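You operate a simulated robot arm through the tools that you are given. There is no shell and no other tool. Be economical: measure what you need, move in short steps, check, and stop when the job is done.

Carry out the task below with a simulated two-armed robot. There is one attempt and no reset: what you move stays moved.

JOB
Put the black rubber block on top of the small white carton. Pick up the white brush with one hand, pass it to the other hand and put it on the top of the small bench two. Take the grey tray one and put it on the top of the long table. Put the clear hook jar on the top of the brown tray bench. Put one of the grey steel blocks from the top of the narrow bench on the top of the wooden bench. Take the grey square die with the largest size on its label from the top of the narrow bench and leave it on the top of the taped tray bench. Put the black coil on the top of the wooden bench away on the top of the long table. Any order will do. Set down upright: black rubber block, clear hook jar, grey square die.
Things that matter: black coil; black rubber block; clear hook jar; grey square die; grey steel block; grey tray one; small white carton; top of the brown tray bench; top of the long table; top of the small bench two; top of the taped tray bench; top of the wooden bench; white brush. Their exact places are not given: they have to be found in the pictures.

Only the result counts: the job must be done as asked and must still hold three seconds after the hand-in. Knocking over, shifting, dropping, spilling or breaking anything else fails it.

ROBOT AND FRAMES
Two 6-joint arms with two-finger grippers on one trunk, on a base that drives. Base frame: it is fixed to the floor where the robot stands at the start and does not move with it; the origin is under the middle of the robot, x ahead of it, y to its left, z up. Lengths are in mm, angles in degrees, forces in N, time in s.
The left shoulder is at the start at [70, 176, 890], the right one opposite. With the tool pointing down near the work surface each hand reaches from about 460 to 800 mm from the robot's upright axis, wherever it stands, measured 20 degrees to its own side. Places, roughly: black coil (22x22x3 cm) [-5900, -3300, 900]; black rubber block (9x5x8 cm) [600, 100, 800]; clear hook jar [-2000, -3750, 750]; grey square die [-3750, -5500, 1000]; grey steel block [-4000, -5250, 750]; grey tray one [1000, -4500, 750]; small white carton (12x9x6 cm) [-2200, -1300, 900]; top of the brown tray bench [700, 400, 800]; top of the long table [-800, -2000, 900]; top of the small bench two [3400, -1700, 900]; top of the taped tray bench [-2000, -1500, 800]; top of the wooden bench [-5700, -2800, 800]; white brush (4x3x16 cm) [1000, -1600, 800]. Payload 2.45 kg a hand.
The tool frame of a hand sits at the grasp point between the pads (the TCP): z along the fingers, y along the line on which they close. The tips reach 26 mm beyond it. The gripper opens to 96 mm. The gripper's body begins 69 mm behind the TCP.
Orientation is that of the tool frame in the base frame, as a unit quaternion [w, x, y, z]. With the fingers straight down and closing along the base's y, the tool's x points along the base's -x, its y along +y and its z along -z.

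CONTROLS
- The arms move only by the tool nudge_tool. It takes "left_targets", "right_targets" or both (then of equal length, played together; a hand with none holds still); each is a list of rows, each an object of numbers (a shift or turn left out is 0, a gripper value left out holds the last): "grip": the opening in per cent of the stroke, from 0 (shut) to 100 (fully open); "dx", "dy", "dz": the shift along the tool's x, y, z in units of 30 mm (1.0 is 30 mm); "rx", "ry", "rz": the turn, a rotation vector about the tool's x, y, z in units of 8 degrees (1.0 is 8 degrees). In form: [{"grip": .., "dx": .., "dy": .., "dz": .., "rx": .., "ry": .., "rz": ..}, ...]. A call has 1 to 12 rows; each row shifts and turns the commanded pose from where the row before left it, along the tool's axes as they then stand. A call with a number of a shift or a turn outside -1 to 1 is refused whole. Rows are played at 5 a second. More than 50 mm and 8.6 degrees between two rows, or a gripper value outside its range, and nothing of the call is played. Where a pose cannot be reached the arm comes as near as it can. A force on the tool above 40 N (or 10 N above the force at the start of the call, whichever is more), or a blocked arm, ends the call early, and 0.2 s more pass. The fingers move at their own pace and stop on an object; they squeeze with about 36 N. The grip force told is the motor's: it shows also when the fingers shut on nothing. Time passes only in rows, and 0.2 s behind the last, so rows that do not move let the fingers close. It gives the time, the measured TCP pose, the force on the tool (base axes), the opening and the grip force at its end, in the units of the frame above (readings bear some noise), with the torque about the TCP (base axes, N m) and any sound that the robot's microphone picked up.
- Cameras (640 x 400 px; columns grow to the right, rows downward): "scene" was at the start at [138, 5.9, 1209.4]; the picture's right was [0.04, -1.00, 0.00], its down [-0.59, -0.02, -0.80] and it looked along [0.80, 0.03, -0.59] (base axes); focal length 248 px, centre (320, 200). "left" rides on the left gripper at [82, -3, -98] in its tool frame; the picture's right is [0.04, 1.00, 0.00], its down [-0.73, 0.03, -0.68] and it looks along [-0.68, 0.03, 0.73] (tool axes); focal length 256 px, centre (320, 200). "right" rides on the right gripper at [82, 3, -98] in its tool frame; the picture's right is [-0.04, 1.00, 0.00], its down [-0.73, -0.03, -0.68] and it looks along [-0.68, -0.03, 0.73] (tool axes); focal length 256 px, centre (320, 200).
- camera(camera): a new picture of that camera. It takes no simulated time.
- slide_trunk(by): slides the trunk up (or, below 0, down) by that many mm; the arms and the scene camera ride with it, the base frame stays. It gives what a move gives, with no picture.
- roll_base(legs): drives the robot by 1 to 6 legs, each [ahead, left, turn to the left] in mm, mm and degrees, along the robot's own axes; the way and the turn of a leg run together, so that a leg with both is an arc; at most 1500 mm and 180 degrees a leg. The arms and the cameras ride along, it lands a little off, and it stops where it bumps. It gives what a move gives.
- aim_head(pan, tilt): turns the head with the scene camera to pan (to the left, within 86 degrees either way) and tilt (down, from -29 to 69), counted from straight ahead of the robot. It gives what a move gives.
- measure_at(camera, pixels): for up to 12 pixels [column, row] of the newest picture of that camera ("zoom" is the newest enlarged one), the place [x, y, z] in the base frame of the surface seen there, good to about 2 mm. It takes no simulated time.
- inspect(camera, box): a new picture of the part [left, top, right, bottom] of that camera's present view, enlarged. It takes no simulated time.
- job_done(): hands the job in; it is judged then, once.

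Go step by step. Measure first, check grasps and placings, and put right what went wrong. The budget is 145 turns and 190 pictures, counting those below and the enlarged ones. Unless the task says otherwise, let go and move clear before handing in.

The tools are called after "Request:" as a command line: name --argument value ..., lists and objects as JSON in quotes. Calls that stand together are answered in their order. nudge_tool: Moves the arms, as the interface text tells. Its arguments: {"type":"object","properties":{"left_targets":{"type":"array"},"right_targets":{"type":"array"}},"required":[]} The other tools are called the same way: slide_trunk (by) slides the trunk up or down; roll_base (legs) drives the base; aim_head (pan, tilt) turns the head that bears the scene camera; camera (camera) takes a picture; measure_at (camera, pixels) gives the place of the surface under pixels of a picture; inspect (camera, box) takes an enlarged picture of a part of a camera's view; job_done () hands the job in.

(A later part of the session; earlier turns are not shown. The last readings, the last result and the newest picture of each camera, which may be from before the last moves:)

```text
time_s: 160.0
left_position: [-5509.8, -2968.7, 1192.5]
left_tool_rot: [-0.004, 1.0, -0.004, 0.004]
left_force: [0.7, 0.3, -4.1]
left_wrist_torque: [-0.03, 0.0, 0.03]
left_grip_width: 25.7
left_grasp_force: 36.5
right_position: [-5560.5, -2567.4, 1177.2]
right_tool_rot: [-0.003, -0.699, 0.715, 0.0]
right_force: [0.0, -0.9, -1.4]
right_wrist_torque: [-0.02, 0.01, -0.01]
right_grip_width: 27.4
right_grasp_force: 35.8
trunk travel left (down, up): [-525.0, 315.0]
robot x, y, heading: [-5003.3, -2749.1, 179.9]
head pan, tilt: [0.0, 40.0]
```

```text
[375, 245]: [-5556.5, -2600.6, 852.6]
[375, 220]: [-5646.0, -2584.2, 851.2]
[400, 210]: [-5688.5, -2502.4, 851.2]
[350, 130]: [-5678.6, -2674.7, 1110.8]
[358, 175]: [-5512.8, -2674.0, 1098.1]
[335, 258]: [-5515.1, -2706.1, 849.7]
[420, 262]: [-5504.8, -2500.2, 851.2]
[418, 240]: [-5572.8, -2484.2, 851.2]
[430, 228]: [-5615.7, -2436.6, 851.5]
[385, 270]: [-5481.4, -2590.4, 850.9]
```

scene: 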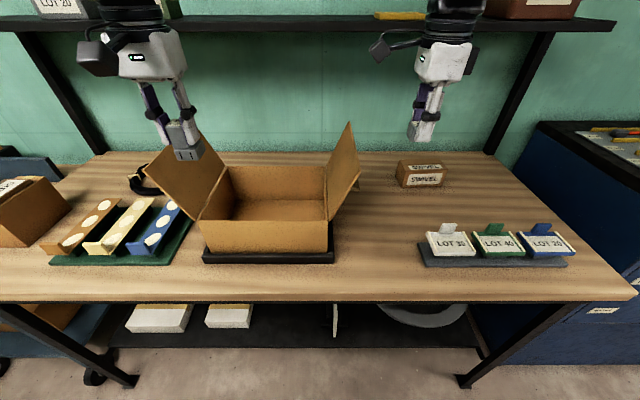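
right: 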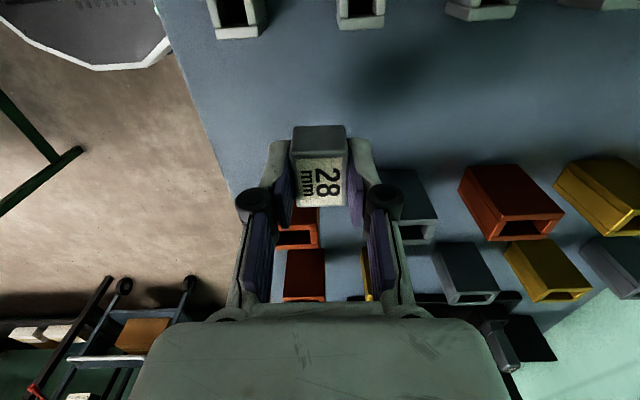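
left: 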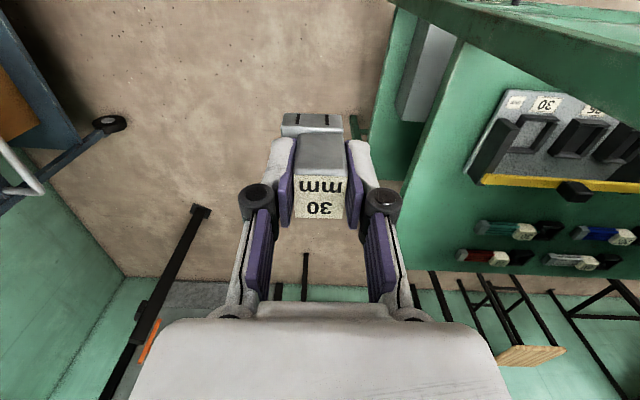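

I put the block at (−5478,−2555), in front of the flap's reach (flap at y −2674) and left of the LOT rack (y −2500).

Request:
nudge_tool --right_targets '[{"dy": -0.92, "dx": -0.4}, {"dy": -0.92}, {"dy": -0.91}, {"dz": 1}, {"dz": 1}, {"dz": 1}, {"dz": 1}, {"dz": 1}, {"dz": 1}, {"dz": 1}, {"dz": 1}]'

Request:
inspect --camera "scene" --box '[310, 140, 530, 300]'

```text
time_s: 162.4
left_position: [-5511.0, -2969.9, 1192.1]
left_tool_rot: [-0.003, 1.0, -0.005, 0.004]
left_force: [0.5, -0.8, -3.7]
left_wrist_torque: [0.0, 0.01, -0.01]
left_grip_width: 25.6
left_grasp_force: 35.4
right_position: [-5485.3, -2559.3, 935.3]
right_tool_rot: [-0.001, -0.699, 0.715, 0.0]
right_force: [-0.4, 0.2, -2.3]
right_wrist_torque: [0.0, 0.03, 0.04]
right_grip_width: 27.4
right_grasp_force: 35.9
right hand out of reach, approached as far as the arm can: row 3
trunk travel left (down, up): [-525.0, 315.0]
robot x, y, heading: [-5005.2, -2748.7, 180.0]
head pan, tilt: [0.0, 40.0]
```

```text
2.50 times, centred on (420, 220) of scene
```

zoom: 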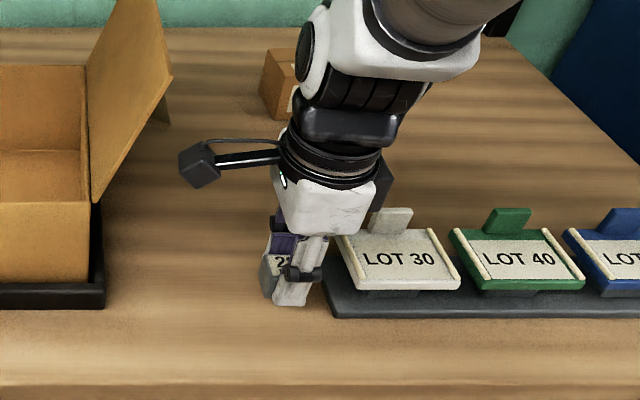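

Clear on both sides. I lower the last 54 mm and release.

Request:
nudge_tool --right_targets '[{"dz": 0.6, "dx": 0.15}, {"dz": 0.6}, {"dz": 0.4}, {"dz": 0.2}, {"grip": 60}, {"grip": 60}, {"dz": -0.7}, {"dz": -1}, {"dz": -1}, {"dz": -1}]'

Request:
inspect --camera "scene" --box '[310, 140, 530, 300]'

```text
time_s: 164.6
left_position: [-5508.9, -2968.6, 1192.8]
left_tool_rot: [-0.003, 1.0, -0.005, 0.004]
left_force: [-0.4, -0.8, -4.5]
left_wrist_torque: [0.0, 0.03, 0.03]
left_grip_width: 25.7
left_grasp_force: 36.3
right_position: [-5484.1, -2559.8, 995.1]
right_tool_rot: [-0.003, -0.699, 0.715, 0.0]
right_force: [-0.7, 0.1, 0.1]
right_wrist_torque: [-0.02, 0.02, -0.03]
right_grip_width: 57.4
right_grasp_force: 0.1
trunk travel left (down, up): [-525.0, 315.0]
robot x, y, heading: [-5004.3, -2746.7, 180.1]
head pan, tilt: [0.0, 40.0]
```

```text
2.50 times, centred on (420, 220) of scene
```

zoom: 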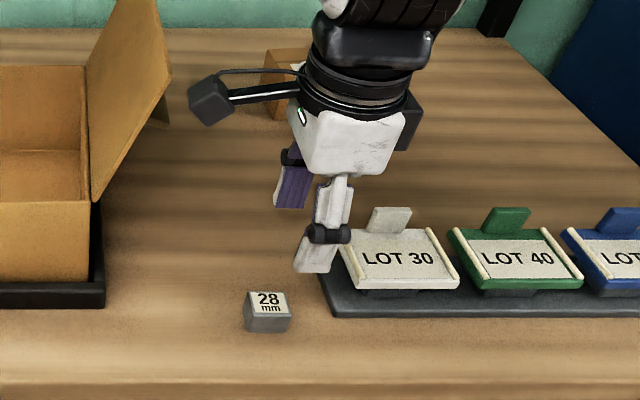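

The steel block stands on the wooden bench. I raise and unturn the right hand, back off 200, strafe left toward the coil and look.

Request:
nudge_tool --right_targets '[{"dz": -1}, {"dz": -1}, {"dz": -1}, {"dz": -1}, {"dz": -1}]'

Request:
roll_base --legs '[[-200, 0, 0], [0, 600, 0]]'

Request:
nudge_tool --right_targets '[{"rz": -0.9375}, {"rz": -0.9375}, {"rz": -0.9375}, {"rz": -0.9375}, {"rz": -0.9375}, {"rz": -0.9375}, {"rz": -0.9375}, {"rz": -0.9375}, {"rz": -0.9375}, {"rz": -0.9375}, {"rz": -0.9375}, {"rz": -0.9375}]'

Request:
camera --camera "scene"

```text
time_s: 165.8
left_position: [-5508.0, -2968.2, 1191.8]
left_tool_rot: [-0.003, 1.0, -0.005, 0.004]
left_force: [0.0, -0.3, -4.4]
left_wrist_torque: [-0.02, 0.01, 0.01]
left_grip_width: 25.7
left_grasp_force: 36.1
right_position: [-5483.3, -2560.4, 1145.2]
right_tool_rot: [-0.003, -0.699, 0.715, -0.001]
right_force: [0.1, -0.4, 0.1]
right_wrist_torque: [-0.01, -0.02, -0.02]
right_grip_width: 57.6
right_grasp_force: 0.1
trunk travel left (down, up): [-525.0, 315.0]
robot x, y, heading: [-5004.0, -2749.1, 180.1]
head pan, tilt: [0.0, 40.0]
```

```text
time_s: 170.4
left_position: [-5310.2, -3569.6, 1193.7]
left_tool_rot: [-0.004, 1.0, -0.005, 0.005]
left_force: [0.7, -0.5, -4.4]
left_wrist_torque: [-0.01, -0.01, -0.03]
left_grip_width: 25.4
left_grasp_force: 36.8
right_position: [-5284.6, -3159.8, 1144.7]
right_tool_rot: [-0.002, -0.699, 0.715, 0.0]
right_force: [-0.3, 0.1, -0.3]
right_wrist_torque: [0.04, 0.02, -0.01]
right_grip_width: 57.7
right_grasp_force: 0.1
trunk travel left (down, up): [-525.0, 315.0]
robot x, y, heading: [-4805.8, -3346.2, 180.1]
head pan, tilt: [0.0, 40.0]
```

```text
time_s: 173.0
left_position: [-5311.5, -3569.3, 1192.1]
left_tool_rot: [-0.004, 1.0, -0.004, 0.005]
left_force: [-0.4, -0.1, -4.5]
left_wrist_torque: [-0.01, -0.02, 0.01]
left_grip_width: 25.4
left_grasp_force: 35.9
right_position: [-5284.6, -3160.3, 1145.0]
right_tool_rot: [0.002, 1.0, -0.011, -0.001]
right_force: [-0.3, 0.4, 0.3]
right_wrist_torque: [-0.03, -0.01, 0.02]
right_grip_width: 57.7
right_grasp_force: 0.0
trunk travel left (down, up): [-525.0, 315.0]
robot x, y, heading: [-4806.3, -3347.3, 179.7]
head pan, tilt: [0.0, 40.0]
```

```text
132 pictures are left
```

scene: 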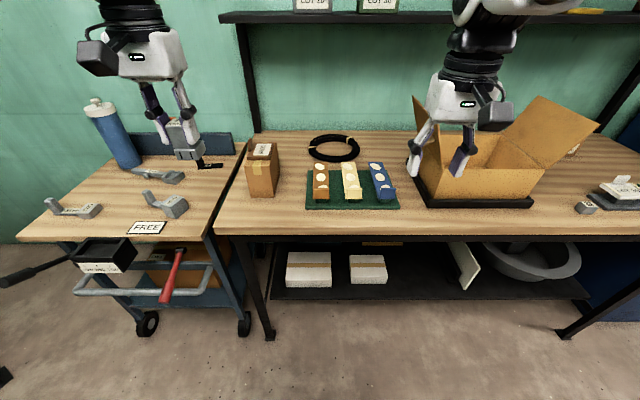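

The coil is at (335,147). I measure it and the obstacles.

Request:
inspect --camera "scene" --box '[260, 115, 420, 215]'

Request:
measure_at --camera "zoom" --pixels '[[203, 140], [405, 140], [300, 85], [300, 178], [260, 165], [360, 165], [300, 130], [390, 110], [230, 110], [300, 170], [390, 200], [230, 215]]'

Request:
measure_at --camera "scene" --pixels '[[80, 293], [215, 285], [10, 278], [320, 165], [265, 235], [240, 30], [420, 15], [265, 335]]'

```text
4.00 times, centred on (340, 165) of scene
```

zoom: 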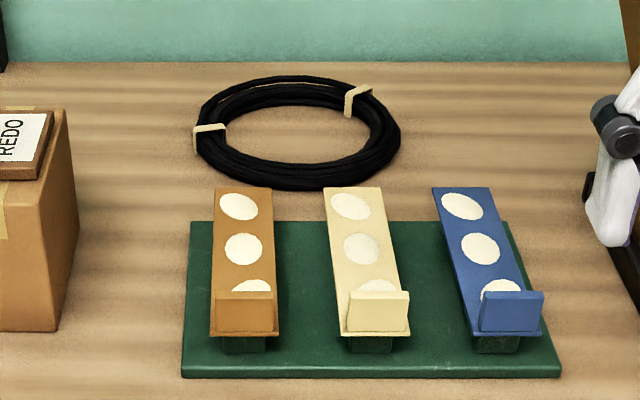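

```text
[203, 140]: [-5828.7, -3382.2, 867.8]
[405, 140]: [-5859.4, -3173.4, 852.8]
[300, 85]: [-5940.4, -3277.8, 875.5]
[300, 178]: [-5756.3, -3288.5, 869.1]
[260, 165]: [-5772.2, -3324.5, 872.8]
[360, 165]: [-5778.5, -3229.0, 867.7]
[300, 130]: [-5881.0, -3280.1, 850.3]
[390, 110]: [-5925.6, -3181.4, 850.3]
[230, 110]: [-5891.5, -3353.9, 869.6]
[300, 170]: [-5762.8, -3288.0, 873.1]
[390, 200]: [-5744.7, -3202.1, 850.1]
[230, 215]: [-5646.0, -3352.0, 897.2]
```

```text
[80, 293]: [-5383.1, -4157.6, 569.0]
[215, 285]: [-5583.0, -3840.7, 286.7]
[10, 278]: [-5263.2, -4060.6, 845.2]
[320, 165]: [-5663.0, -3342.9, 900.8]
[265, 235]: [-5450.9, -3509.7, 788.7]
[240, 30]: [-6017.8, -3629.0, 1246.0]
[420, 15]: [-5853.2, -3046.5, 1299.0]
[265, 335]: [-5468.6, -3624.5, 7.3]
```

The coil centre is ≈(−5850,−3283), outer radius ≈105, rim about 30 wide, top ≈875. I'll grip its right-near rim, turned 30°. I drive in.

Request:
roll_base --legs '[[255, 40, 0]]'

Request:
nudge_tool --right_targets '[{"dx": -1, "grip": 80}, {"dx": -1}, {"dx": -1}, {"dx": -1}, {"dz": 1}, {"dz": 1}, {"dz": 1, "dx": -1}, {"dx": -1}]'

Request:
camera --camera "right"

Request:
camera --camera "scene"

```text
time_s: 174.9
left_position: [-5566.5, -3608.1, 1191.7]
left_tool_rot: [-0.003, 1.0, -0.007, 0.004]
left_force: [0.1, 0.5, -4.1]
left_wrist_torque: [-0.03, -0.04, 0.0]
left_grip_width: 25.4
left_grasp_force: 35.8
right_position: [-5538.4, -3198.9, 1146.1]
right_tool_rot: [0.002, 1.0, -0.012, -0.002]
right_force: [-0.1, 1.0, -0.1]
right_wrist_torque: [0.01, -0.01, -0.04]
right_grip_width: 57.6
right_grasp_force: 0.2
trunk travel left (down, up): [-525.0, 315.0]
robot x, y, heading: [-5060.2, -3387.9, 180.0]
head pan, tilt: [0.0, 40.0]
```

```text
time_s: 176.7
left_position: [-5567.9, -3607.9, 1192.0]
left_tool_rot: [-0.003, 1.0, -0.007, 0.004]
left_force: [0.0, 0.2, -3.7]
left_wrist_torque: [-0.01, -0.04, -0.02]
left_grip_width: 25.4
left_grasp_force: 35.9
right_position: [-5719.1, -3195.5, 1054.0]
right_tool_rot: [0.001, 1.0, -0.014, -0.002]
right_force: [-1.1, 0.0, -0.5]
right_wrist_torque: [0.0, -0.04, 0.01]
right_grip_width: 77.0
right_grasp_force: 0.0
trunk travel left (down, up): [-525.0, 315.0]
robot x, y, heading: [-5063.2, -3390.5, 179.7]
head pan, tilt: [0.0, 40.0]
```

```text
130 pictures are left
```

right: 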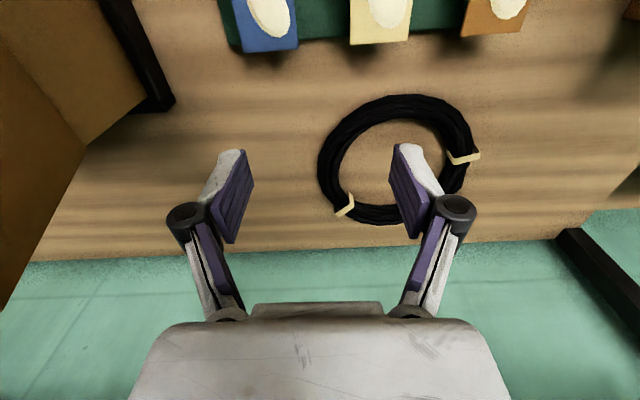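

```text
129 pictures are left
```

scene: 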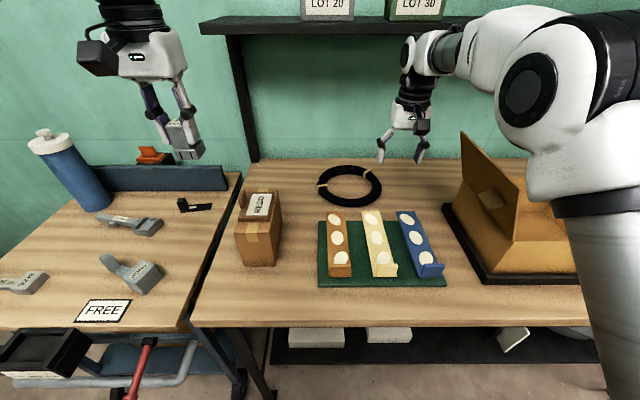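

Coil rim now visible in the right camera; I measure outer/inner edges.

Request:
measure_at --camera "right" --pixels '[[320, 165], [344, 165], [332, 165], [400, 97], [400, 118], [475, 140], [345, 120], [328, 185], [370, 215], [332, 135], [300, 120], [280, 45]]'

```text
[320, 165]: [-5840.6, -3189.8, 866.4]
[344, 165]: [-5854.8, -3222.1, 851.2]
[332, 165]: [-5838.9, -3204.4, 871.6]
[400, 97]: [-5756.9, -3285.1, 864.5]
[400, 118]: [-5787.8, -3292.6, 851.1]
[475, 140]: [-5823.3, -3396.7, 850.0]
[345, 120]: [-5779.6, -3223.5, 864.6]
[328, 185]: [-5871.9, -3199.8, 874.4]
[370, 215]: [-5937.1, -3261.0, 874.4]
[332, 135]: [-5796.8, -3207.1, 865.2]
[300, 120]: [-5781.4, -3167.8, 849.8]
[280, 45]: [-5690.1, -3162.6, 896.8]
```

I go to (−5826,−3204), stopping at z≈930 to check.

Request:
nudge_tool --right_targets '[{"dx": -0.9, "dy": 0.3, "dz": 0.5}, {"dx": -0.9, "dz": 0.6}, {"dx": -0.9, "dz": 0.8}, {"dx": -0.87, "dz": 0.8}, {"dz": 0.8}, {"dz": 0.6}]'

Request:
camera --camera "right"

```text
time_s: 178.1
left_position: [-5567.9, -3607.4, 1192.5]
left_tool_rot: [-0.004, 1.0, -0.007, 0.004]
left_force: [0.6, -0.3, -4.9]
left_wrist_torque: [0.01, -0.05, 0.05]
left_grip_width: 25.6
left_grasp_force: 35.6
right_position: [-5805.3, -3198.4, 929.0]
right_tool_rot: [0.001, 1.0, -0.014, -0.001]
right_force: [-0.2, -0.4, -0.7]
right_wrist_torque: [-0.01, 0.0, -0.01]
right_grip_width: 76.9
right_grasp_force: 0.1
right hand out of reach, approached as far as the arm can: row 4
trunk travel left (down, up): [-525.0, 315.0]
robot x, y, heading: [-5063.4, -3383.0, 179.7]
head pan, tilt: [0.0, 40.0]
```

```text
128 pictures are left
```

right: 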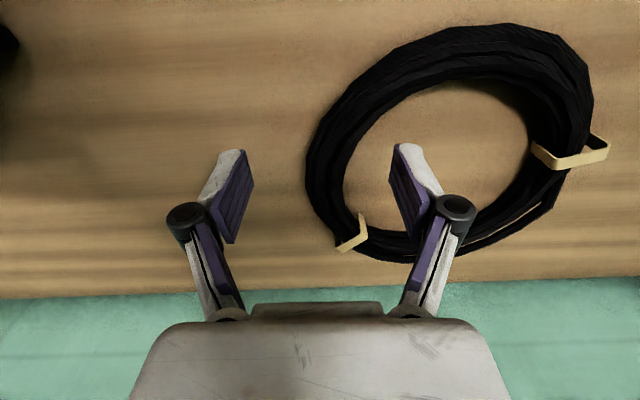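

The rim sits about 13 mm to the picture's right of the pad centre. I shift, lower to z≈880 and close.

Request:
nudge_tool --right_targets '[{"dy": 0.42, "dz": 0.5}, {"dz": 0.5, "dx": -0.2}, {"dz": 0.4}, {"dz": 0.23}, {"grip": 0}, {"grip": 0}, {"grip": 0}, {"grip": 0}]'

Request:
camera --camera "right"

```text
time_s: 179.9
left_position: [-5566.1, -3608.6, 1194.2]
left_tool_rot: [-0.002, 1.0, -0.006, 0.003]
left_force: [-1.1, -0.5, -3.7]
left_wrist_torque: [-0.05, -0.04, 0.0]
left_grip_width: 25.5
left_grasp_force: 35.9
right_position: [-5811.6, -3211.1, 882.4]
right_tool_rot: [0.002, 1.0, -0.013, -0.003]
right_force: [-4.6, 3.0, 11.0]
right_wrist_torque: [0.15, 0.03, -0.38]
right_grip_width: 37.7
right_grasp_force: 35.7
trunk travel left (down, up): [-525.0, 315.0]
robot x, y, heading: [-5060.2, -3386.3, 179.7]
head pan, tilt: [0.0, 40.0]
```

```text
127 pictures are left
```

right: 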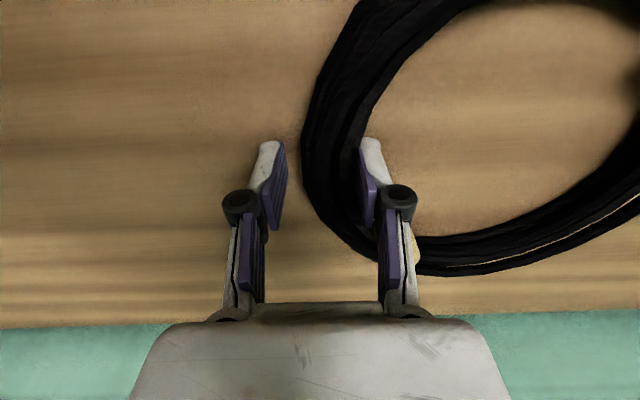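

Gripper stopped at 37.7 mm on the rim. I lift slightly to see whether the coil follows.

Request:
nudge_tool --right_targets '[{"dz": -0.5}, {"dz": -0.5}, {}]'

Request:
camera --camera "right"

Request:
inspect --camera "scene" --box '[290, 90, 450, 220]'

```text
time_s: 180.7
left_position: [-5568.7, -3606.8, 1191.5]
left_tool_rot: [-0.003, 1.0, -0.006, 0.004]
left_force: [-0.2, -0.3, -4.3]
left_wrist_torque: [-0.03, 0.0, -0.03]
left_grip_width: 25.5
left_grasp_force: 35.9
right_position: [-5811.4, -3210.6, 908.2]
right_tool_rot: [0.002, 1.0, -0.014, -0.001]
right_force: [-0.7, -0.1, -3.5]
right_wrist_torque: [0.32, -0.01, 0.03]
right_grip_width: 36.6
right_grasp_force: 36.3
trunk travel left (down, up): [-525.0, 315.0]
robot x, y, heading: [-5063.3, -3387.0, 179.7]
head pan, tilt: [0.0, 40.0]
```

```text
126 pictures are left
```

right: 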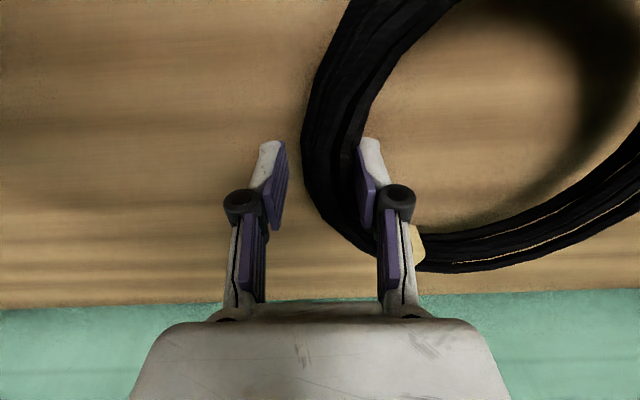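

```text
3.08 times, centred on (370, 155) of scene
```

zoom: 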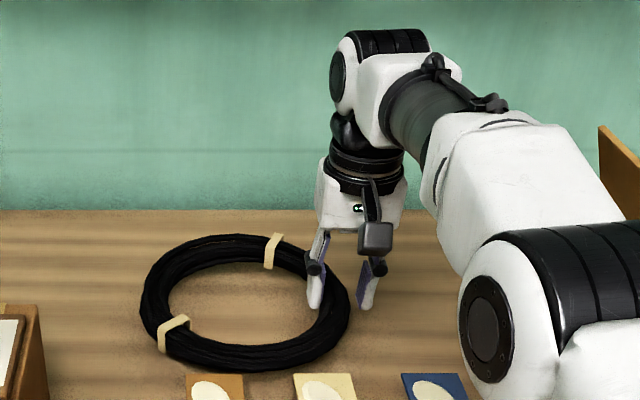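

The coil follows (3.5 N, level). I lift it further and retract over the trays.

Request:
nudge_tool --right_targets '[{"dz": -1}, {"dz": -1}, {"dz": -1}, {"dz": -1}, {"dx": 1}, {"dx": 1}, {"dx": 1, "dz": -0.5}, {"dx": 1, "dz": -0.5}, {"dx": 1, "dz": -0.5}, {"dx": 1}, {"dx": 1}, {"dx": 1}]'

Request:
roll_base --legs '[[-350, 0, 0]]'

Request:
camera --camera "scene"

```text
time_s: 183.3
left_position: [-5565.5, -3608.0, 1192.5]
left_tool_rot: [-0.003, 1.0, -0.005, 0.003]
left_force: [0.0, 0.6, -3.7]
left_wrist_torque: [-0.01, -0.01, -0.04]
left_grip_width: 25.8
left_grasp_force: 36.3
right_position: [-5550.4, -3209.9, 1068.5]
right_tool_rot: [0.001, 1.0, -0.013, -0.002]
right_force: [1.2, -0.5, -3.3]
right_wrist_torque: [0.33, 0.01, -0.01]
right_grip_width: 36.6
right_grasp_force: 36.3
right hand out of reach, approached as far as the arm can: row 1, 2, 3, 4
trunk travel left (down, up): [-525.0, 315.0]
robot x, y, heading: [-5061.6, -3388.9, 179.6]
head pan, tilt: [0.0, 40.0]
```

```text
time_s: 185.6
left_position: [-5217.2, -3608.1, 1191.6]
left_tool_rot: [-0.003, 1.0, -0.009, 0.004]
left_force: [0.5, 0.9, -4.2]
left_wrist_torque: [0.03, -0.02, 0.04]
left_grip_width: 25.4
left_grasp_force: 36.2
right_position: [-5199.5, -3208.6, 1067.2]
right_tool_rot: [0.002, 1.0, -0.015, -0.002]
right_force: [-0.6, 0.0, -3.4]
right_wrist_torque: [0.28, 0.02, 0.01]
right_grip_width: 36.5
right_grasp_force: 36.2
trunk travel left (down, up): [-525.0, 315.0]
robot x, y, heading: [-4711.4, -3390.5, 179.2]
head pan, tilt: [0.0, 40.0]
```

```text
124 pictures are left
```

scene: 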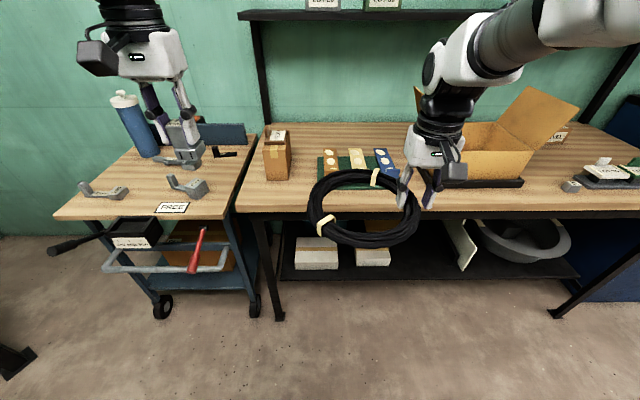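

Coil held. Now I drive to the taped tray bench: strafe right, turn around, go diagonally to (−2950,−1590).

Request:
roll_base --legs '[[0, -700, 0], [0, 0, -179], [850, 540, 0], [850, 540, 0]]'

Request:
camera --camera "scene"

```text
time_s: 206.2
left_position: [-2557.9, -1295.7, 1192.1]
left_tool_rot: [-0.005, -0.003, 1.0, -0.002]
left_force: [-0.9, -0.4, -4.1]
left_wrist_torque: [0.01, 0.02, -0.02]
left_grip_width: 25.8
left_grasp_force: 36.0
right_position: [-2567.8, -1694.7, 1067.3]
right_tool_rot: [0.002, 0.005, 1.0, 0.002]
right_force: [0.1, 0.9, -3.8]
right_wrist_torque: [-0.32, 0.03, -0.01]
right_grip_width: 36.3
right_grasp_force: 36.2
trunk travel left (down, up): [-525.0, 315.0]
robot x, y, heading: [-3062.3, -1524.0, 0.9]
head pan, tilt: [0.0, 40.0]
```

```text
123 pictures are left
```

scene: 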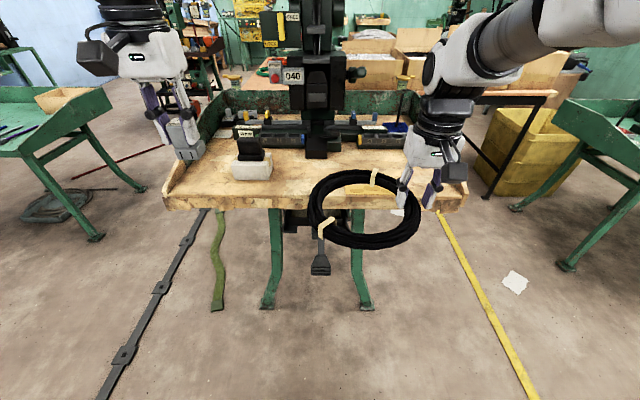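

I approach to (−2850,−1610) for placing the die right of the carton.

Request:
roll_base --legs '[[212, -86, -0.9]]'

Request:
aim_head --pan 15 --tilt 42

Request:
camera --camera "scene"

```text
time_s: 207.9
left_position: [-2347.6, -1384.5, 1191.6]
left_tool_rot: [-0.005, 0.001, 1.0, -0.003]
left_force: [-0.2, 0.7, -3.8]
left_wrist_torque: [-0.01, 0.04, 0.0]
left_grip_width: 25.5
left_grasp_force: 35.7
right_position: [-2358.8, -1781.4, 1070.0]
right_tool_rot: [0.002, 0.008, 1.0, 0.001]
right_force: [-0.4, -0.8, -3.6]
right_wrist_torque: [-0.31, -0.01, 0.01]
right_grip_width: 36.3
right_grasp_force: 35.5
trunk travel left (down, up): [-525.0, 315.0]
robot x, y, heading: [-2851.7, -1611.6, 0.5]
head pan, tilt: [0.0, 40.0]
```

```text
time_s: 208.7
left_position: [-2347.8, -1383.0, 1192.0]
left_tool_rot: [-0.004, 0.001, 1.0, -0.003]
left_force: [0.4, 0.0, -3.2]
left_wrist_torque: [0.04, 0.0, 0.01]
left_grip_width: 25.7
left_grasp_force: 35.7
right_position: [-2360.7, -1780.2, 1068.1]
right_tool_rot: [0.001, 0.008, 1.0, 0.001]
right_force: [-0.1, 0.3, -3.0]
right_wrist_torque: [-0.31, 0.01, 0.03]
right_grip_width: 36.3
right_grasp_force: 35.4
trunk travel left (down, up): [-525.0, 315.0]
robot x, y, heading: [-2850.1, -1608.5, 0.5]
head pan, tilt: [15.0, 42.0]
```

```text
122 pictures are left
```

scene: 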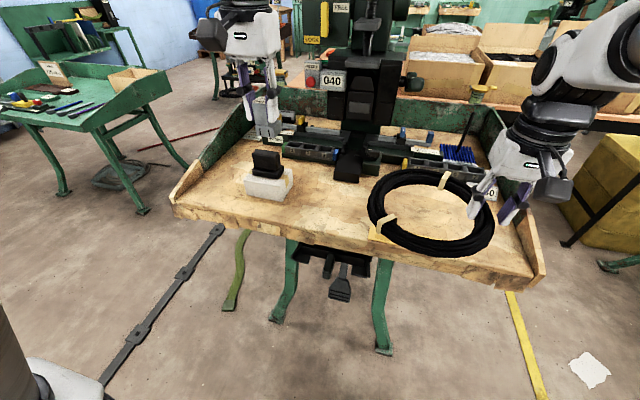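

The free spot around (−2210,−1430) is clear. I move over it and start down.

Request:
nudge_tool --left_targets '[{"dx": -0.92, "dy": -0.31, "dz": 0.3}, {"dx": -0.92, "dy": -0.31, "dz": 0.3}, {"dx": -0.92, "dy": -0.31, "dz": 0.4}, {"dx": -0.92, "dy": -0.31, "dz": 1}, {"dx": -0.92, "dy": -0.31, "dz": 1}, {"dz": 1}, {"dz": 1}, {"dz": 1}, {"dz": 1}]'

Request:
inspect --camera "scene" --box '[220, 100, 420, 240]'

```text
time_s: 210.7
left_position: [-2208.6, -1430.1, 981.5]
left_tool_rot: [-0.004, 0.0, 1.0, -0.002]
left_force: [0.2, 0.4, -3.7]
left_wrist_torque: [0.01, 0.03, 0.0]
left_grip_width: 25.6
left_grasp_force: 36.5
right_position: [-2360.3, -1781.6, 1068.8]
right_tool_rot: [0.0, 0.007, 1.0, 0.001]
right_force: [0.3, -0.2, -3.0]
right_wrist_torque: [-0.32, -0.02, 0.0]
right_grip_width: 36.6
right_grasp_force: 36.4
trunk travel left (down, up): [-525.0, 315.0]
robot x, y, heading: [-2852.6, -1611.8, 0.4]
head pan, tilt: [15.0, 42.0]
```

```text
2.86 times, centred on (320, 170) of scene
```

zoom: 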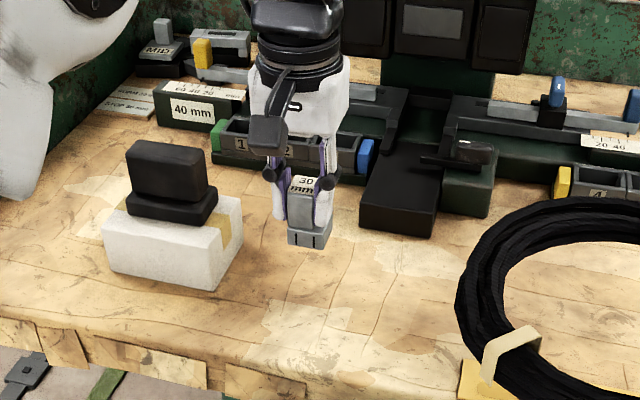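

Clear. I lower 78 mm and release, then rise.

Request:
nudge_tool --left_targets '[{"dz": 0.8}, {"dz": 0.8}, {"dz": 0.6}, {"dz": 0.37}, {"dz": 0.05}]'

Request:
nudge_tool --left_targets '[{"grip": 45}, {"grip": 45}, {"dz": -0.5}, {"dz": -1}, {"dz": -1}, {"dz": -1}, {"dz": -1}, {"dz": -1}, {"dx": 1}, {"dx": 1}, {"dx": 1, "dy": 1}, {"dx": 1, "dy": 1}]'

Request:
inspect --camera "scene" --box '[220, 100, 420, 240]'

```text
time_s: 211.9
left_position: [-2212.5, -1431.6, 904.0]
left_tool_rot: [-0.004, 0.0, 1.0, -0.002]
left_force: [1.0, 0.2, -1.6]
left_wrist_torque: [0.08, -0.04, -0.01]
left_grip_width: 25.6
left_grasp_force: 36.0
right_position: [-2359.8, -1782.0, 1067.2]
right_tool_rot: [0.001, 0.008, 1.0, 0.002]
right_force: [0.0, -0.6, -2.7]
right_wrist_torque: [-0.32, -0.03, -0.03]
right_grip_width: 36.3
right_grasp_force: 35.9
trunk travel left (down, up): [-525.0, 315.0]
robot x, y, heading: [-2850.2, -1610.1, 0.5]
head pan, tilt: [15.0, 42.0]
```

```text
time_s: 214.5
left_position: [-2334.7, -1368.0, 1067.0]
left_tool_rot: [-0.004, 0.001, 1.0, -0.004]
left_force: [-0.4, -0.3, 0.8]
left_wrist_torque: [-0.01, 0.02, 0.05]
left_grip_width: 43.5
left_grasp_force: 0.0
right_position: [-2361.5, -1780.6, 1068.6]
right_tool_rot: [0.001, 0.008, 1.0, 0.002]
right_force: [-0.9, 0.5, -3.6]
right_wrist_torque: [-0.33, -0.03, -0.02]
right_grip_width: 36.1
right_grasp_force: 36.3
trunk travel left (down, up): [-525.0, 315.0]
robot x, y, heading: [-2849.5, -1609.8, 0.5]
head pan, tilt: [15.0, 42.0]
```

```text
2.86 times, centred on (320, 170) of scene
```

zoom: 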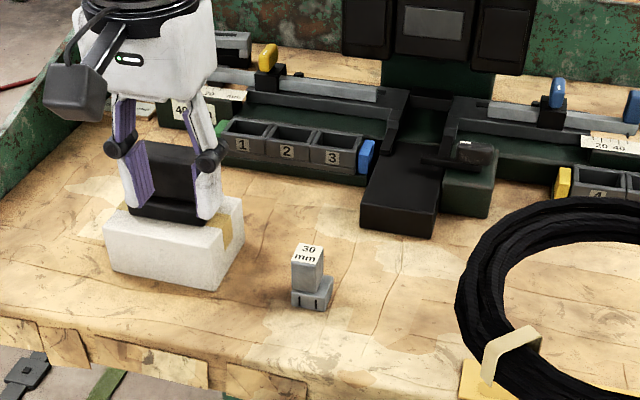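

The die stands upright. Now the coil: I go round by x≈−3000, along y≈−290, to face the long table at x≈−900.

Request:
roll_base --legs '[[-150, 0, -0.5], [0, 1315, 0], [1050, 0, 0], [1050, 0, 0]]'

Request:
aim_head --pan -75 --tilt 30

Request:
camera --camera "scene"

```text
time_s: 232.3
left_position: [-336.3, -29.8, 1066.9]
left_tool_rot: [-0.004, -0.008, 1.0, -0.002]
left_force: [0.2, 0.0, -0.3]
left_wrist_torque: [-0.03, -0.01, -0.03]
left_grip_width: 43.0
left_grasp_force: 0.1
right_position: [-357.6, -441.7, 1068.7]
right_tool_rot: [0.002, 0.0, 1.0, 0.002]
right_force: [-0.2, 0.9, -2.2]
right_wrist_torque: [-0.36, -0.02, 0.04]
right_grip_width: 36.2
right_grasp_force: 35.4
trunk travel left (down, up): [-525.0, 315.0]
robot x, y, heading: [-851.7, -280.2, 1.5]
head pan, tilt: [15.0, 42.0]
```

```text
time_s: 233.9
left_position: [-336.3, -27.9, 1065.7]
left_tool_rot: [-0.004, -0.009, 1.0, -0.002]
left_force: [0.0, -0.1, 0.2]
left_wrist_torque: [0.02, -0.01, 0.01]
left_grip_width: 42.9
left_grasp_force: 0.0
right_position: [-356.2, -441.7, 1068.1]
right_tool_rot: [0.002, 0.0, 1.0, 0.002]
right_force: [-0.3, -0.8, -3.8]
right_wrist_torque: [-0.34, -0.04, -0.02]
right_grip_width: 36.4
right_grasp_force: 36.6
trunk travel left (down, up): [-525.0, 315.0]
robot x, y, heading: [-855.4, -276.8, 1.4]
head pan, tilt: [-75.0, 30.0]
```

```text
119 pictures are left
```

scene: 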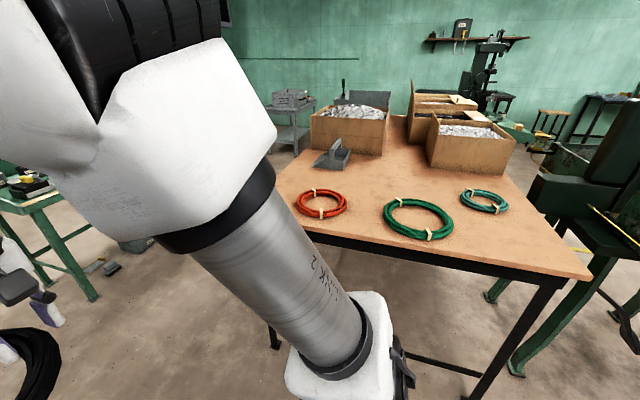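

The long table holds three small coils and boxes; I measure for a 22 cm free spot (e.g. px (550,250), (390,175), (470,240)).

Request:
measure_at --camera "scene" --pixels '[[550, 250], [390, 175], [580, 275], [510, 205], [455, 220], [440, 195], [385, 215], [348, 205], [380, 150], [460, 165], [540, 215], [420, 240]]'

```text
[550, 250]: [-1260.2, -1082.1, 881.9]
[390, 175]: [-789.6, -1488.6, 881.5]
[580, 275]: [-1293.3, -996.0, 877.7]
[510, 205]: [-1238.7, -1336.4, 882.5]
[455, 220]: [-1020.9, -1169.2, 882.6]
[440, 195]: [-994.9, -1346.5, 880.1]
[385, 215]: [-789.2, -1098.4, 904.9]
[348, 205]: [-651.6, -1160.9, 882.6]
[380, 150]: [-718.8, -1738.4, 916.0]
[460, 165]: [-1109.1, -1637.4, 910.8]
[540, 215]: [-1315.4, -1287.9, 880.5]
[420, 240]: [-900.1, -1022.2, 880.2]
```

Table top z≈882. A free spot lies around (−850,−1410). I turn to face the table and approach to (−755,−625).

Request:
roll_base --legs '[[0, 0, -91.4], [345, 100, 0]]'

Request:
aim_head --pan -10 --tilt 40

Request:
camera --camera "scene"

```text
time_s: 240.2
left_position: [-539.5, -1160.0, 1067.0]
left_tool_rot: [-0.005, 0.72, 0.694, 0.002]
left_force: [0.7, -0.8, 0.0]
left_wrist_torque: [0.0, 0.03, -0.03]
left_grip_width: 43.0
left_grasp_force: 0.1
right_position: [-951.6, -1117.7, 1069.0]
right_tool_rot: [0.002, 0.725, 0.689, 0.0]
right_force: [-0.5, -0.1, -3.1]
right_wrist_torque: [-0.03, 0.31, -0.02]
right_grip_width: 35.8
right_grasp_force: 35.9
trunk travel left (down, up): [-525.0, 315.0]
robot x, y, heading: [-760.9, -629.9, -91.5]
head pan, tilt: [-75.0, 30.0]
```

```text
time_s: 241.5
left_position: [-538.6, -1159.8, 1067.3]
left_tool_rot: [-0.005, 0.72, 0.694, 0.002]
left_force: [0.1, -0.3, -1.0]
left_wrist_torque: [0.02, -0.01, -0.02]
left_grip_width: 43.2
left_grasp_force: 0.1
right_position: [-951.6, -1116.7, 1068.6]
right_tool_rot: [0.003, 0.725, 0.689, 0.0]
right_force: [-0.4, 0.1, -2.8]
right_wrist_torque: [-0.03, 0.29, 0.0]
right_grip_width: 36.2
right_grasp_force: 35.8
trunk travel left (down, up): [-525.0, 315.0]
robot x, y, heading: [-760.3, -632.8, -91.8]
head pan, tilt: [-10.0, 40.0]
```

```text
118 pictures are left
```

scene: 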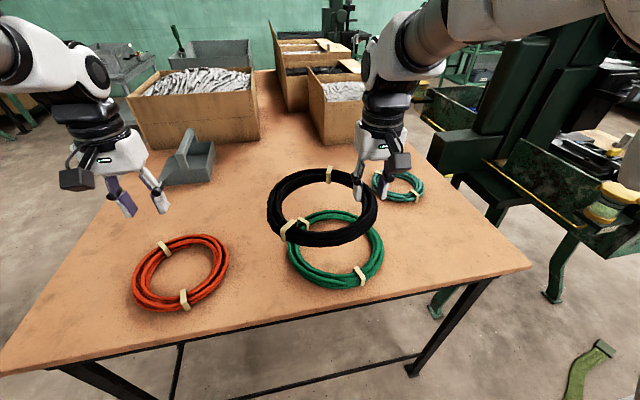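

Request:
measure_at --camera "scene" --pixels '[[250, 195], [262, 150], [212, 180], [240, 142], [310, 140], [330, 146], [275, 190], [268, 205], [375, 200], [325, 172], [340, 240], [380, 225]]'

```text
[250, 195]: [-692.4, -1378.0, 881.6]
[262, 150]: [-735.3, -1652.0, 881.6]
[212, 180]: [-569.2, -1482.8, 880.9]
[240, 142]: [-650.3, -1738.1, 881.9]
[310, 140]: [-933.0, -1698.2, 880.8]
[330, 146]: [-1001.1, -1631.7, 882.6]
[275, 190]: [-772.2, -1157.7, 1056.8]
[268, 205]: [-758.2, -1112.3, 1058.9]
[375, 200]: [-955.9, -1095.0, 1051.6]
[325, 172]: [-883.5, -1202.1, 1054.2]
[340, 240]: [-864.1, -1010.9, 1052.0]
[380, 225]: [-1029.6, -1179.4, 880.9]
```

Coil centre sits ≈88 mm left and 8 back of the TCP. I aim for coil centre (−750,−1365), i.e. TCP (−838,−1373), moving at height first.

Request:
nudge_tool --right_targets '[{"dx": -0.926, "dy": 0.467}, {"dx": -0.926, "dy": 0.467}, {"dx": -0.926, "dy": 0.467}, {"dx": -0.926, "dy": 0.467}, {"dx": -0.926, "dy": 0.467}, {"dx": -0.926, "dy": 0.467}, {"dx": -0.926, "dy": 0.467, "dz": 0.4}, {"dx": -0.926, "dy": 0.467, "dz": 0.6}, {"dx": -0.926, "dy": 0.467, "dz": 0.6}, {"dz": 0.8}]'

Request:
camera --camera "scene"

```text
time_s: 243.7
left_position: [-539.6, -1160.9, 1066.8]
left_tool_rot: [-0.006, 0.719, 0.695, 0.0]
left_force: [-0.6, 0.6, 1.2]
left_wrist_torque: [0.03, 0.02, 0.02]
left_grip_width: 43.4
left_grasp_force: 0.1
right_position: [-851.7, -1342.9, 996.7]
right_tool_rot: [0.002, 0.725, 0.689, 0.001]
right_force: [0.9, -1.3, -3.1]
right_wrist_torque: [0.0, 0.34, -0.01]
right_grip_width: 35.8
right_grasp_force: 35.4
right hand out of reach, approached as far as the arm can: row 8, 9
trunk travel left (down, up): [-525.0, 315.0]
robot x, y, heading: [-762.1, -634.0, -91.7]
head pan, tilt: [-10.0, 40.0]
```

```text
117 pictures are left
```

scene: 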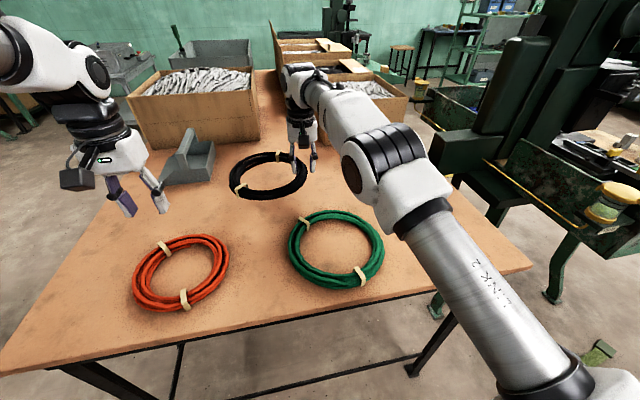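

I lower, push another ~20 mm forward, and set down at z≈914.

Request:
nudge_tool --right_targets '[{"dz": 0.8}, {"dz": 0.7}, {"dx": -0.7, "dy": 0.3}, {"dz": 0.6}, {"dz": 0.5}, {}]'

Request:
inspect --camera "scene" --box '[200, 120, 400, 260]'

```text
time_s: 245.1
left_position: [-539.2, -1159.7, 1066.6]
left_tool_rot: [-0.005, 0.72, 0.694, 0.002]
left_force: [0.1, 0.0, -0.2]
left_wrist_torque: [0.03, 0.02, 0.02]
left_grip_width: 43.2
left_grasp_force: 0.0
right_position: [-849.6, -1353.7, 918.3]
right_tool_rot: [0.003, 0.724, 0.689, 0.0]
right_force: [0.3, 0.3, -2.7]
right_wrist_torque: [-0.01, 0.3, 0.03]
right_grip_width: 36.1
right_grasp_force: 36.1
right hand out of reach, approached as far as the arm can: row 3
trunk travel left (down, up): [-525.0, 315.0]
robot x, y, heading: [-760.2, -634.4, -91.6]
head pan, tilt: [-10.0, 40.0]
```

```text
2.86 times, centred on (300, 190) of scene
```

zoom: 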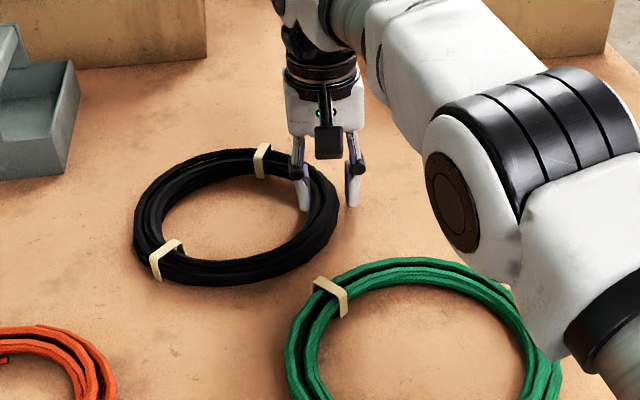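

Clear of the green coil. I lower the last bit, open and rise.

Request:
nudge_tool --right_targets '[{"dz": 0.12}, {}, {"grip": 75}, {"grip": 75}, {"dz": -0.6}, {"dz": -1}, {"dz": -1}, {"dz": -1}, {"dz": -1}, {"dx": 1}, {"dx": 1}]'

Request:
camera --camera "scene"

```text
time_s: 247.5
left_position: [-540.0, -1159.5, 1066.9]
left_tool_rot: [-0.004, 0.72, 0.694, 0.0]
left_force: [0.0, -0.1, -0.2]
left_wrist_torque: [0.02, 0.01, 0.02]
left_grip_width: 43.2
left_grasp_force: 0.0
right_position: [-859.4, -1273.9, 1048.5]
right_tool_rot: [0.003, 0.725, 0.689, -0.001]
right_force: [0.1, -0.1, 0.0]
right_wrist_torque: [-0.01, 0.01, -0.02]
right_grip_width: 71.9
right_grasp_force: 0.1
right hand out of reach, approached as far as the arm can: row 7, 8, 9
trunk travel left (down, up): [-525.0, 315.0]
robot x, y, heading: [-761.9, -631.0, -91.4]
head pan, tilt: [-10.0, 40.0]
```

```text
115 pictures are left
```

scene: 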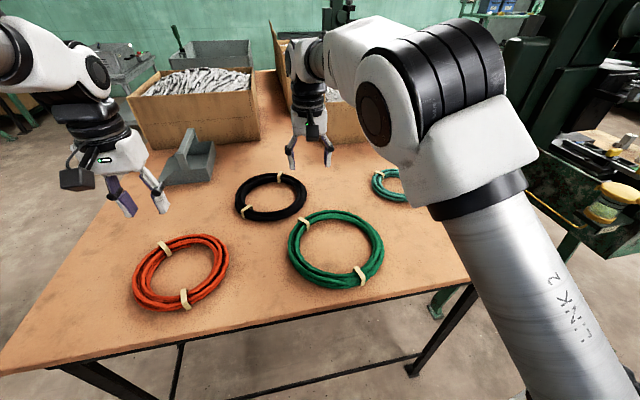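

The coil is on the long table. I retract and head down the aisle east of the table toward the tray and jar region.

Request:
nudge_tool --right_targets '[{"dx": 1}, {"dx": 1}, {"dx": 1}, {"dx": 1}, {"dx": 1}]'

Request:
roll_base --legs '[[0, 1120, 1.5], [850, 0, 0], [850, 0, 0]]'

Request:
aim_head --pan 0 --tilt 25

Request:
camera --camera "scene"

```text
time_s: 248.7
left_position: [-539.4, -1159.5, 1066.8]
left_tool_rot: [-0.004, 0.72, 0.694, 0.001]
left_force: [0.3, 0.4, 0.2]
left_wrist_torque: [-0.01, 0.01, -0.02]
left_grip_width: 43.2
left_grasp_force: 0.0
right_position: [-879.8, -1141.4, 1058.0]
right_tool_rot: [0.02, 0.731, 0.682, 0.023]
right_force: [-0.3, -0.5, -0.1]
right_wrist_torque: [-0.03, 0.0, -0.02]
right_grip_width: 72.0
right_grasp_force: 0.1
right hand out of reach, approached as far as the arm can: row 4, 5
trunk travel left (down, up): [-525.0, 315.0]
robot x, y, heading: [-762.9, -630.9, -91.7]
head pan, tilt: [-10.0, 40.0]
```

```text
time_s: 262.6
left_position: [594.3, -2838.1, 1066.9]
left_tool_rot: [-0.004, 0.711, 0.703, 0.002]
left_force: [0.4, 0.1, -0.7]
left_wrist_torque: [-0.01, 0.01, -0.01]
left_grip_width: 43.4
left_grasp_force: 0.1
right_position: [254.0, -2828.8, 1062.5]
right_tool_rot: [0.021, 0.722, 0.691, 0.02]
right_force: [0.8, -0.3, 0.1]
right_wrist_torque: [-0.01, -0.02, 0.03]
right_grip_width: 72.0
right_grasp_force: 0.0
trunk travel left (down, up): [-525.0, 315.0]
robot x, y, heading: [357.2, -2321.0, -90.0]
head pan, tilt: [-10.0, 40.0]
```

```text
time_s: 263.4
left_position: [593.7, -2838.5, 1065.9]
left_tool_rot: [-0.004, 0.711, 0.703, 0.001]
left_force: [0.5, 0.9, 0.9]
left_wrist_torque: [-0.02, -0.02, 0.02]
left_grip_width: 43.3
left_grasp_force: 0.0
right_position: [253.6, -2827.0, 1062.9]
right_tool_rot: [0.023, 0.723, 0.691, 0.021]
right_force: [-1.5, -0.7, -0.6]
right_wrist_torque: [0.02, 0.01, -0.01]
right_grip_width: 72.1
right_grasp_force: 0.0
trunk travel left (down, up): [-525.0, 315.0]
robot x, y, heading: [356.3, -2314.0, -90.4]
head pan, tilt: [0.0, 25.0]
```

```text
114 pictures are left
```

scene: 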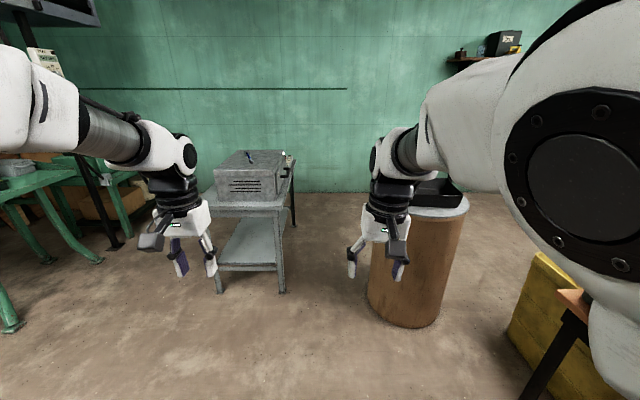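

I see a barrel with a black tray, a grey stand, and green benches at left. I measure and pan left and right.

Request:
measure_at --camera "scene" --pixels '[[405, 310], [440, 205], [235, 205], [280, 290], [250, 170], [30, 185], [60, 260], [120, 240], [290, 160], [320, 230], [130, 190], [560, 300]]'

Request:
aim_head --pan 45 --tilt 25

Request:
camera --camera "scene"

Request:
measure_at --camera "scene" --pixels '[[320, 200], [250, 180], [400, 180], [450, 180], [300, 260], [200, 220], [500, 250], [350, 160], [150, 200], [420, 250]]'

```text
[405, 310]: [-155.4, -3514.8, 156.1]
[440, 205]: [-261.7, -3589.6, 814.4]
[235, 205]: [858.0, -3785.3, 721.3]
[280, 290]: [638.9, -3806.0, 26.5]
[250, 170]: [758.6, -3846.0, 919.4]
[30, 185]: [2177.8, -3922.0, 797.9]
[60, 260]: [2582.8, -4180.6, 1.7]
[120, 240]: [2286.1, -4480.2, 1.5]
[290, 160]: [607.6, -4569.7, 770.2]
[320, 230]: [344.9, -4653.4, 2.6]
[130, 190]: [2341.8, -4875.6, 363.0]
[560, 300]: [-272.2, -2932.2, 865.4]
```

```text
time_s: 264.5
left_position: [593.3, -2839.2, 1067.4]
left_tool_rot: [-0.004, 0.712, 0.703, 0.001]
left_force: [0.2, -0.4, 0.4]
left_wrist_torque: [-0.02, -0.03, 0.01]
left_grip_width: 43.1
left_grasp_force: 0.1
right_position: [253.4, -2827.6, 1062.2]
right_tool_rot: [0.021, 0.722, 0.691, 0.021]
right_force: [-0.3, 0.7, 0.8]
right_wrist_torque: [0.04, -0.01, 0.03]
right_grip_width: 71.8
right_grasp_force: 0.0
trunk travel left (down, up): [-525.0, 315.0]
robot x, y, heading: [361.2, -2318.1, -90.1]
head pan, tilt: [45.0, 25.0]
```

```text
113 pictures are left
```

scene: 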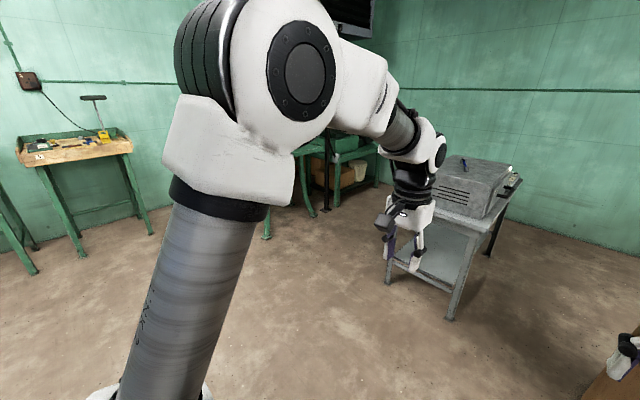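

```text
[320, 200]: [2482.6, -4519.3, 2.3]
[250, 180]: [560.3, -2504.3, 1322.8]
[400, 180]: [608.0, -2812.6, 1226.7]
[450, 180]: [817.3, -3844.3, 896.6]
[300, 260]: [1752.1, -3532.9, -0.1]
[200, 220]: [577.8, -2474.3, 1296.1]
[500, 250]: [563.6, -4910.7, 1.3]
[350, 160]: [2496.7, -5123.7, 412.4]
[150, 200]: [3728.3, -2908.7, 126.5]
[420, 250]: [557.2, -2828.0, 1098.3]
```

Something lies on the far end of the grey stand near (607,−4570,770). I go east of the stand for a better look.

Request:
roll_base --legs '[[470, 560, 0], [470, 560, 0], [0, 0, -28]]'

Request:
aim_head --pan 0 --tilt 25

Request:
camera --camera "scene"

```text
time_s: 273.4
left_position: [1433.5, -3810.9, 1065.6]
left_tool_rot: [-0.004, 0.862, 0.508, 0.002]
left_force: [-0.6, -0.6, 0.4]
left_wrist_torque: [-0.02, -0.02, 0.04]
left_grip_width: 43.1
left_grasp_force: 0.0
right_position: [1137.3, -3641.5, 1063.1]
right_tool_rot: [0.027, 0.87, 0.493, 0.015]
right_force: [0.7, -0.2, 0.0]
right_wrist_torque: [-0.01, 0.0, 0.0]
right_grip_width: 72.1
right_grasp_force: 0.1
trunk travel left (down, up): [-525.0, 315.0]
robot x, y, heading: [1472.7, -3241.9, -118.3]
head pan, tilt: [45.0, 25.0]
```

```text
time_s: 274.5
left_position: [1434.8, -3811.8, 1066.9]
left_tool_rot: [-0.004, 0.861, 0.508, 0.001]
left_force: [-0.1, -0.6, 1.2]
left_wrist_torque: [0.02, 0.02, 0.01]
left_grip_width: 43.4
left_grasp_force: 0.1
right_position: [1137.8, -3641.0, 1063.0]
right_tool_rot: [0.028, 0.869, 0.493, 0.016]
right_force: [0.3, 0.7, -0.4]
right_wrist_torque: [-0.01, 0.0, -0.04]
right_grip_width: 72.0
right_grasp_force: 0.1
trunk travel left (down, up): [-525.0, 315.0]
robot x, y, heading: [1473.4, -3238.1, -118.3]
head pan, tilt: [0.0, 25.0]
```

```text
112 pictures are left
```

scene: 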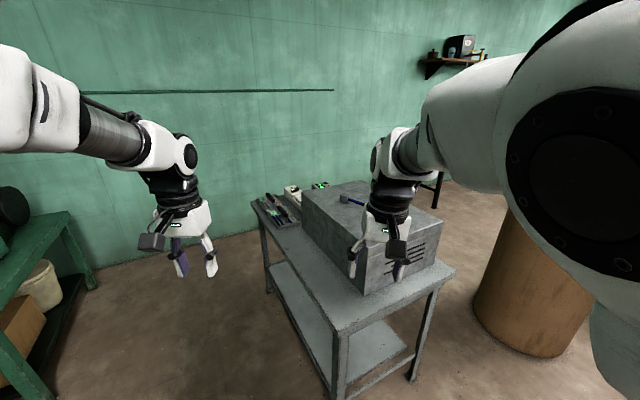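

Items lie on the far end of the stand (270–320,190–215). I zoom in.

Request:
inspect --camera "scene" --box '[230, 160, 350, 240]'

Request:
measure_at --camera "zoom" --pixels '[[240, 240], [260, 200], [330, 170], [200, 220], [480, 130], [300, 280], [120, 230], [300, 205]]'

```text
5.00 times, centred on (290, 200) of scene
```

zoom: 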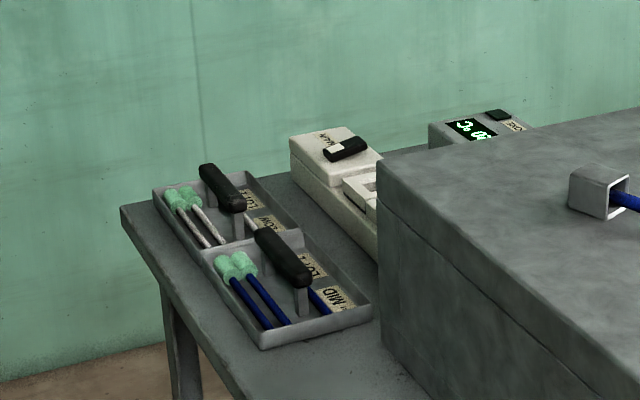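

```text
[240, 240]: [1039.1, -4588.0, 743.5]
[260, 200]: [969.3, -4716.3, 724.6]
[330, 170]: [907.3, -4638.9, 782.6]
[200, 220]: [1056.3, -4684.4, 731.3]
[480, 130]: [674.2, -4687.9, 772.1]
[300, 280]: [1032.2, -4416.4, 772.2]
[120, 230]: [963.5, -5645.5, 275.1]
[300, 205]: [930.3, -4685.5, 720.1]
```

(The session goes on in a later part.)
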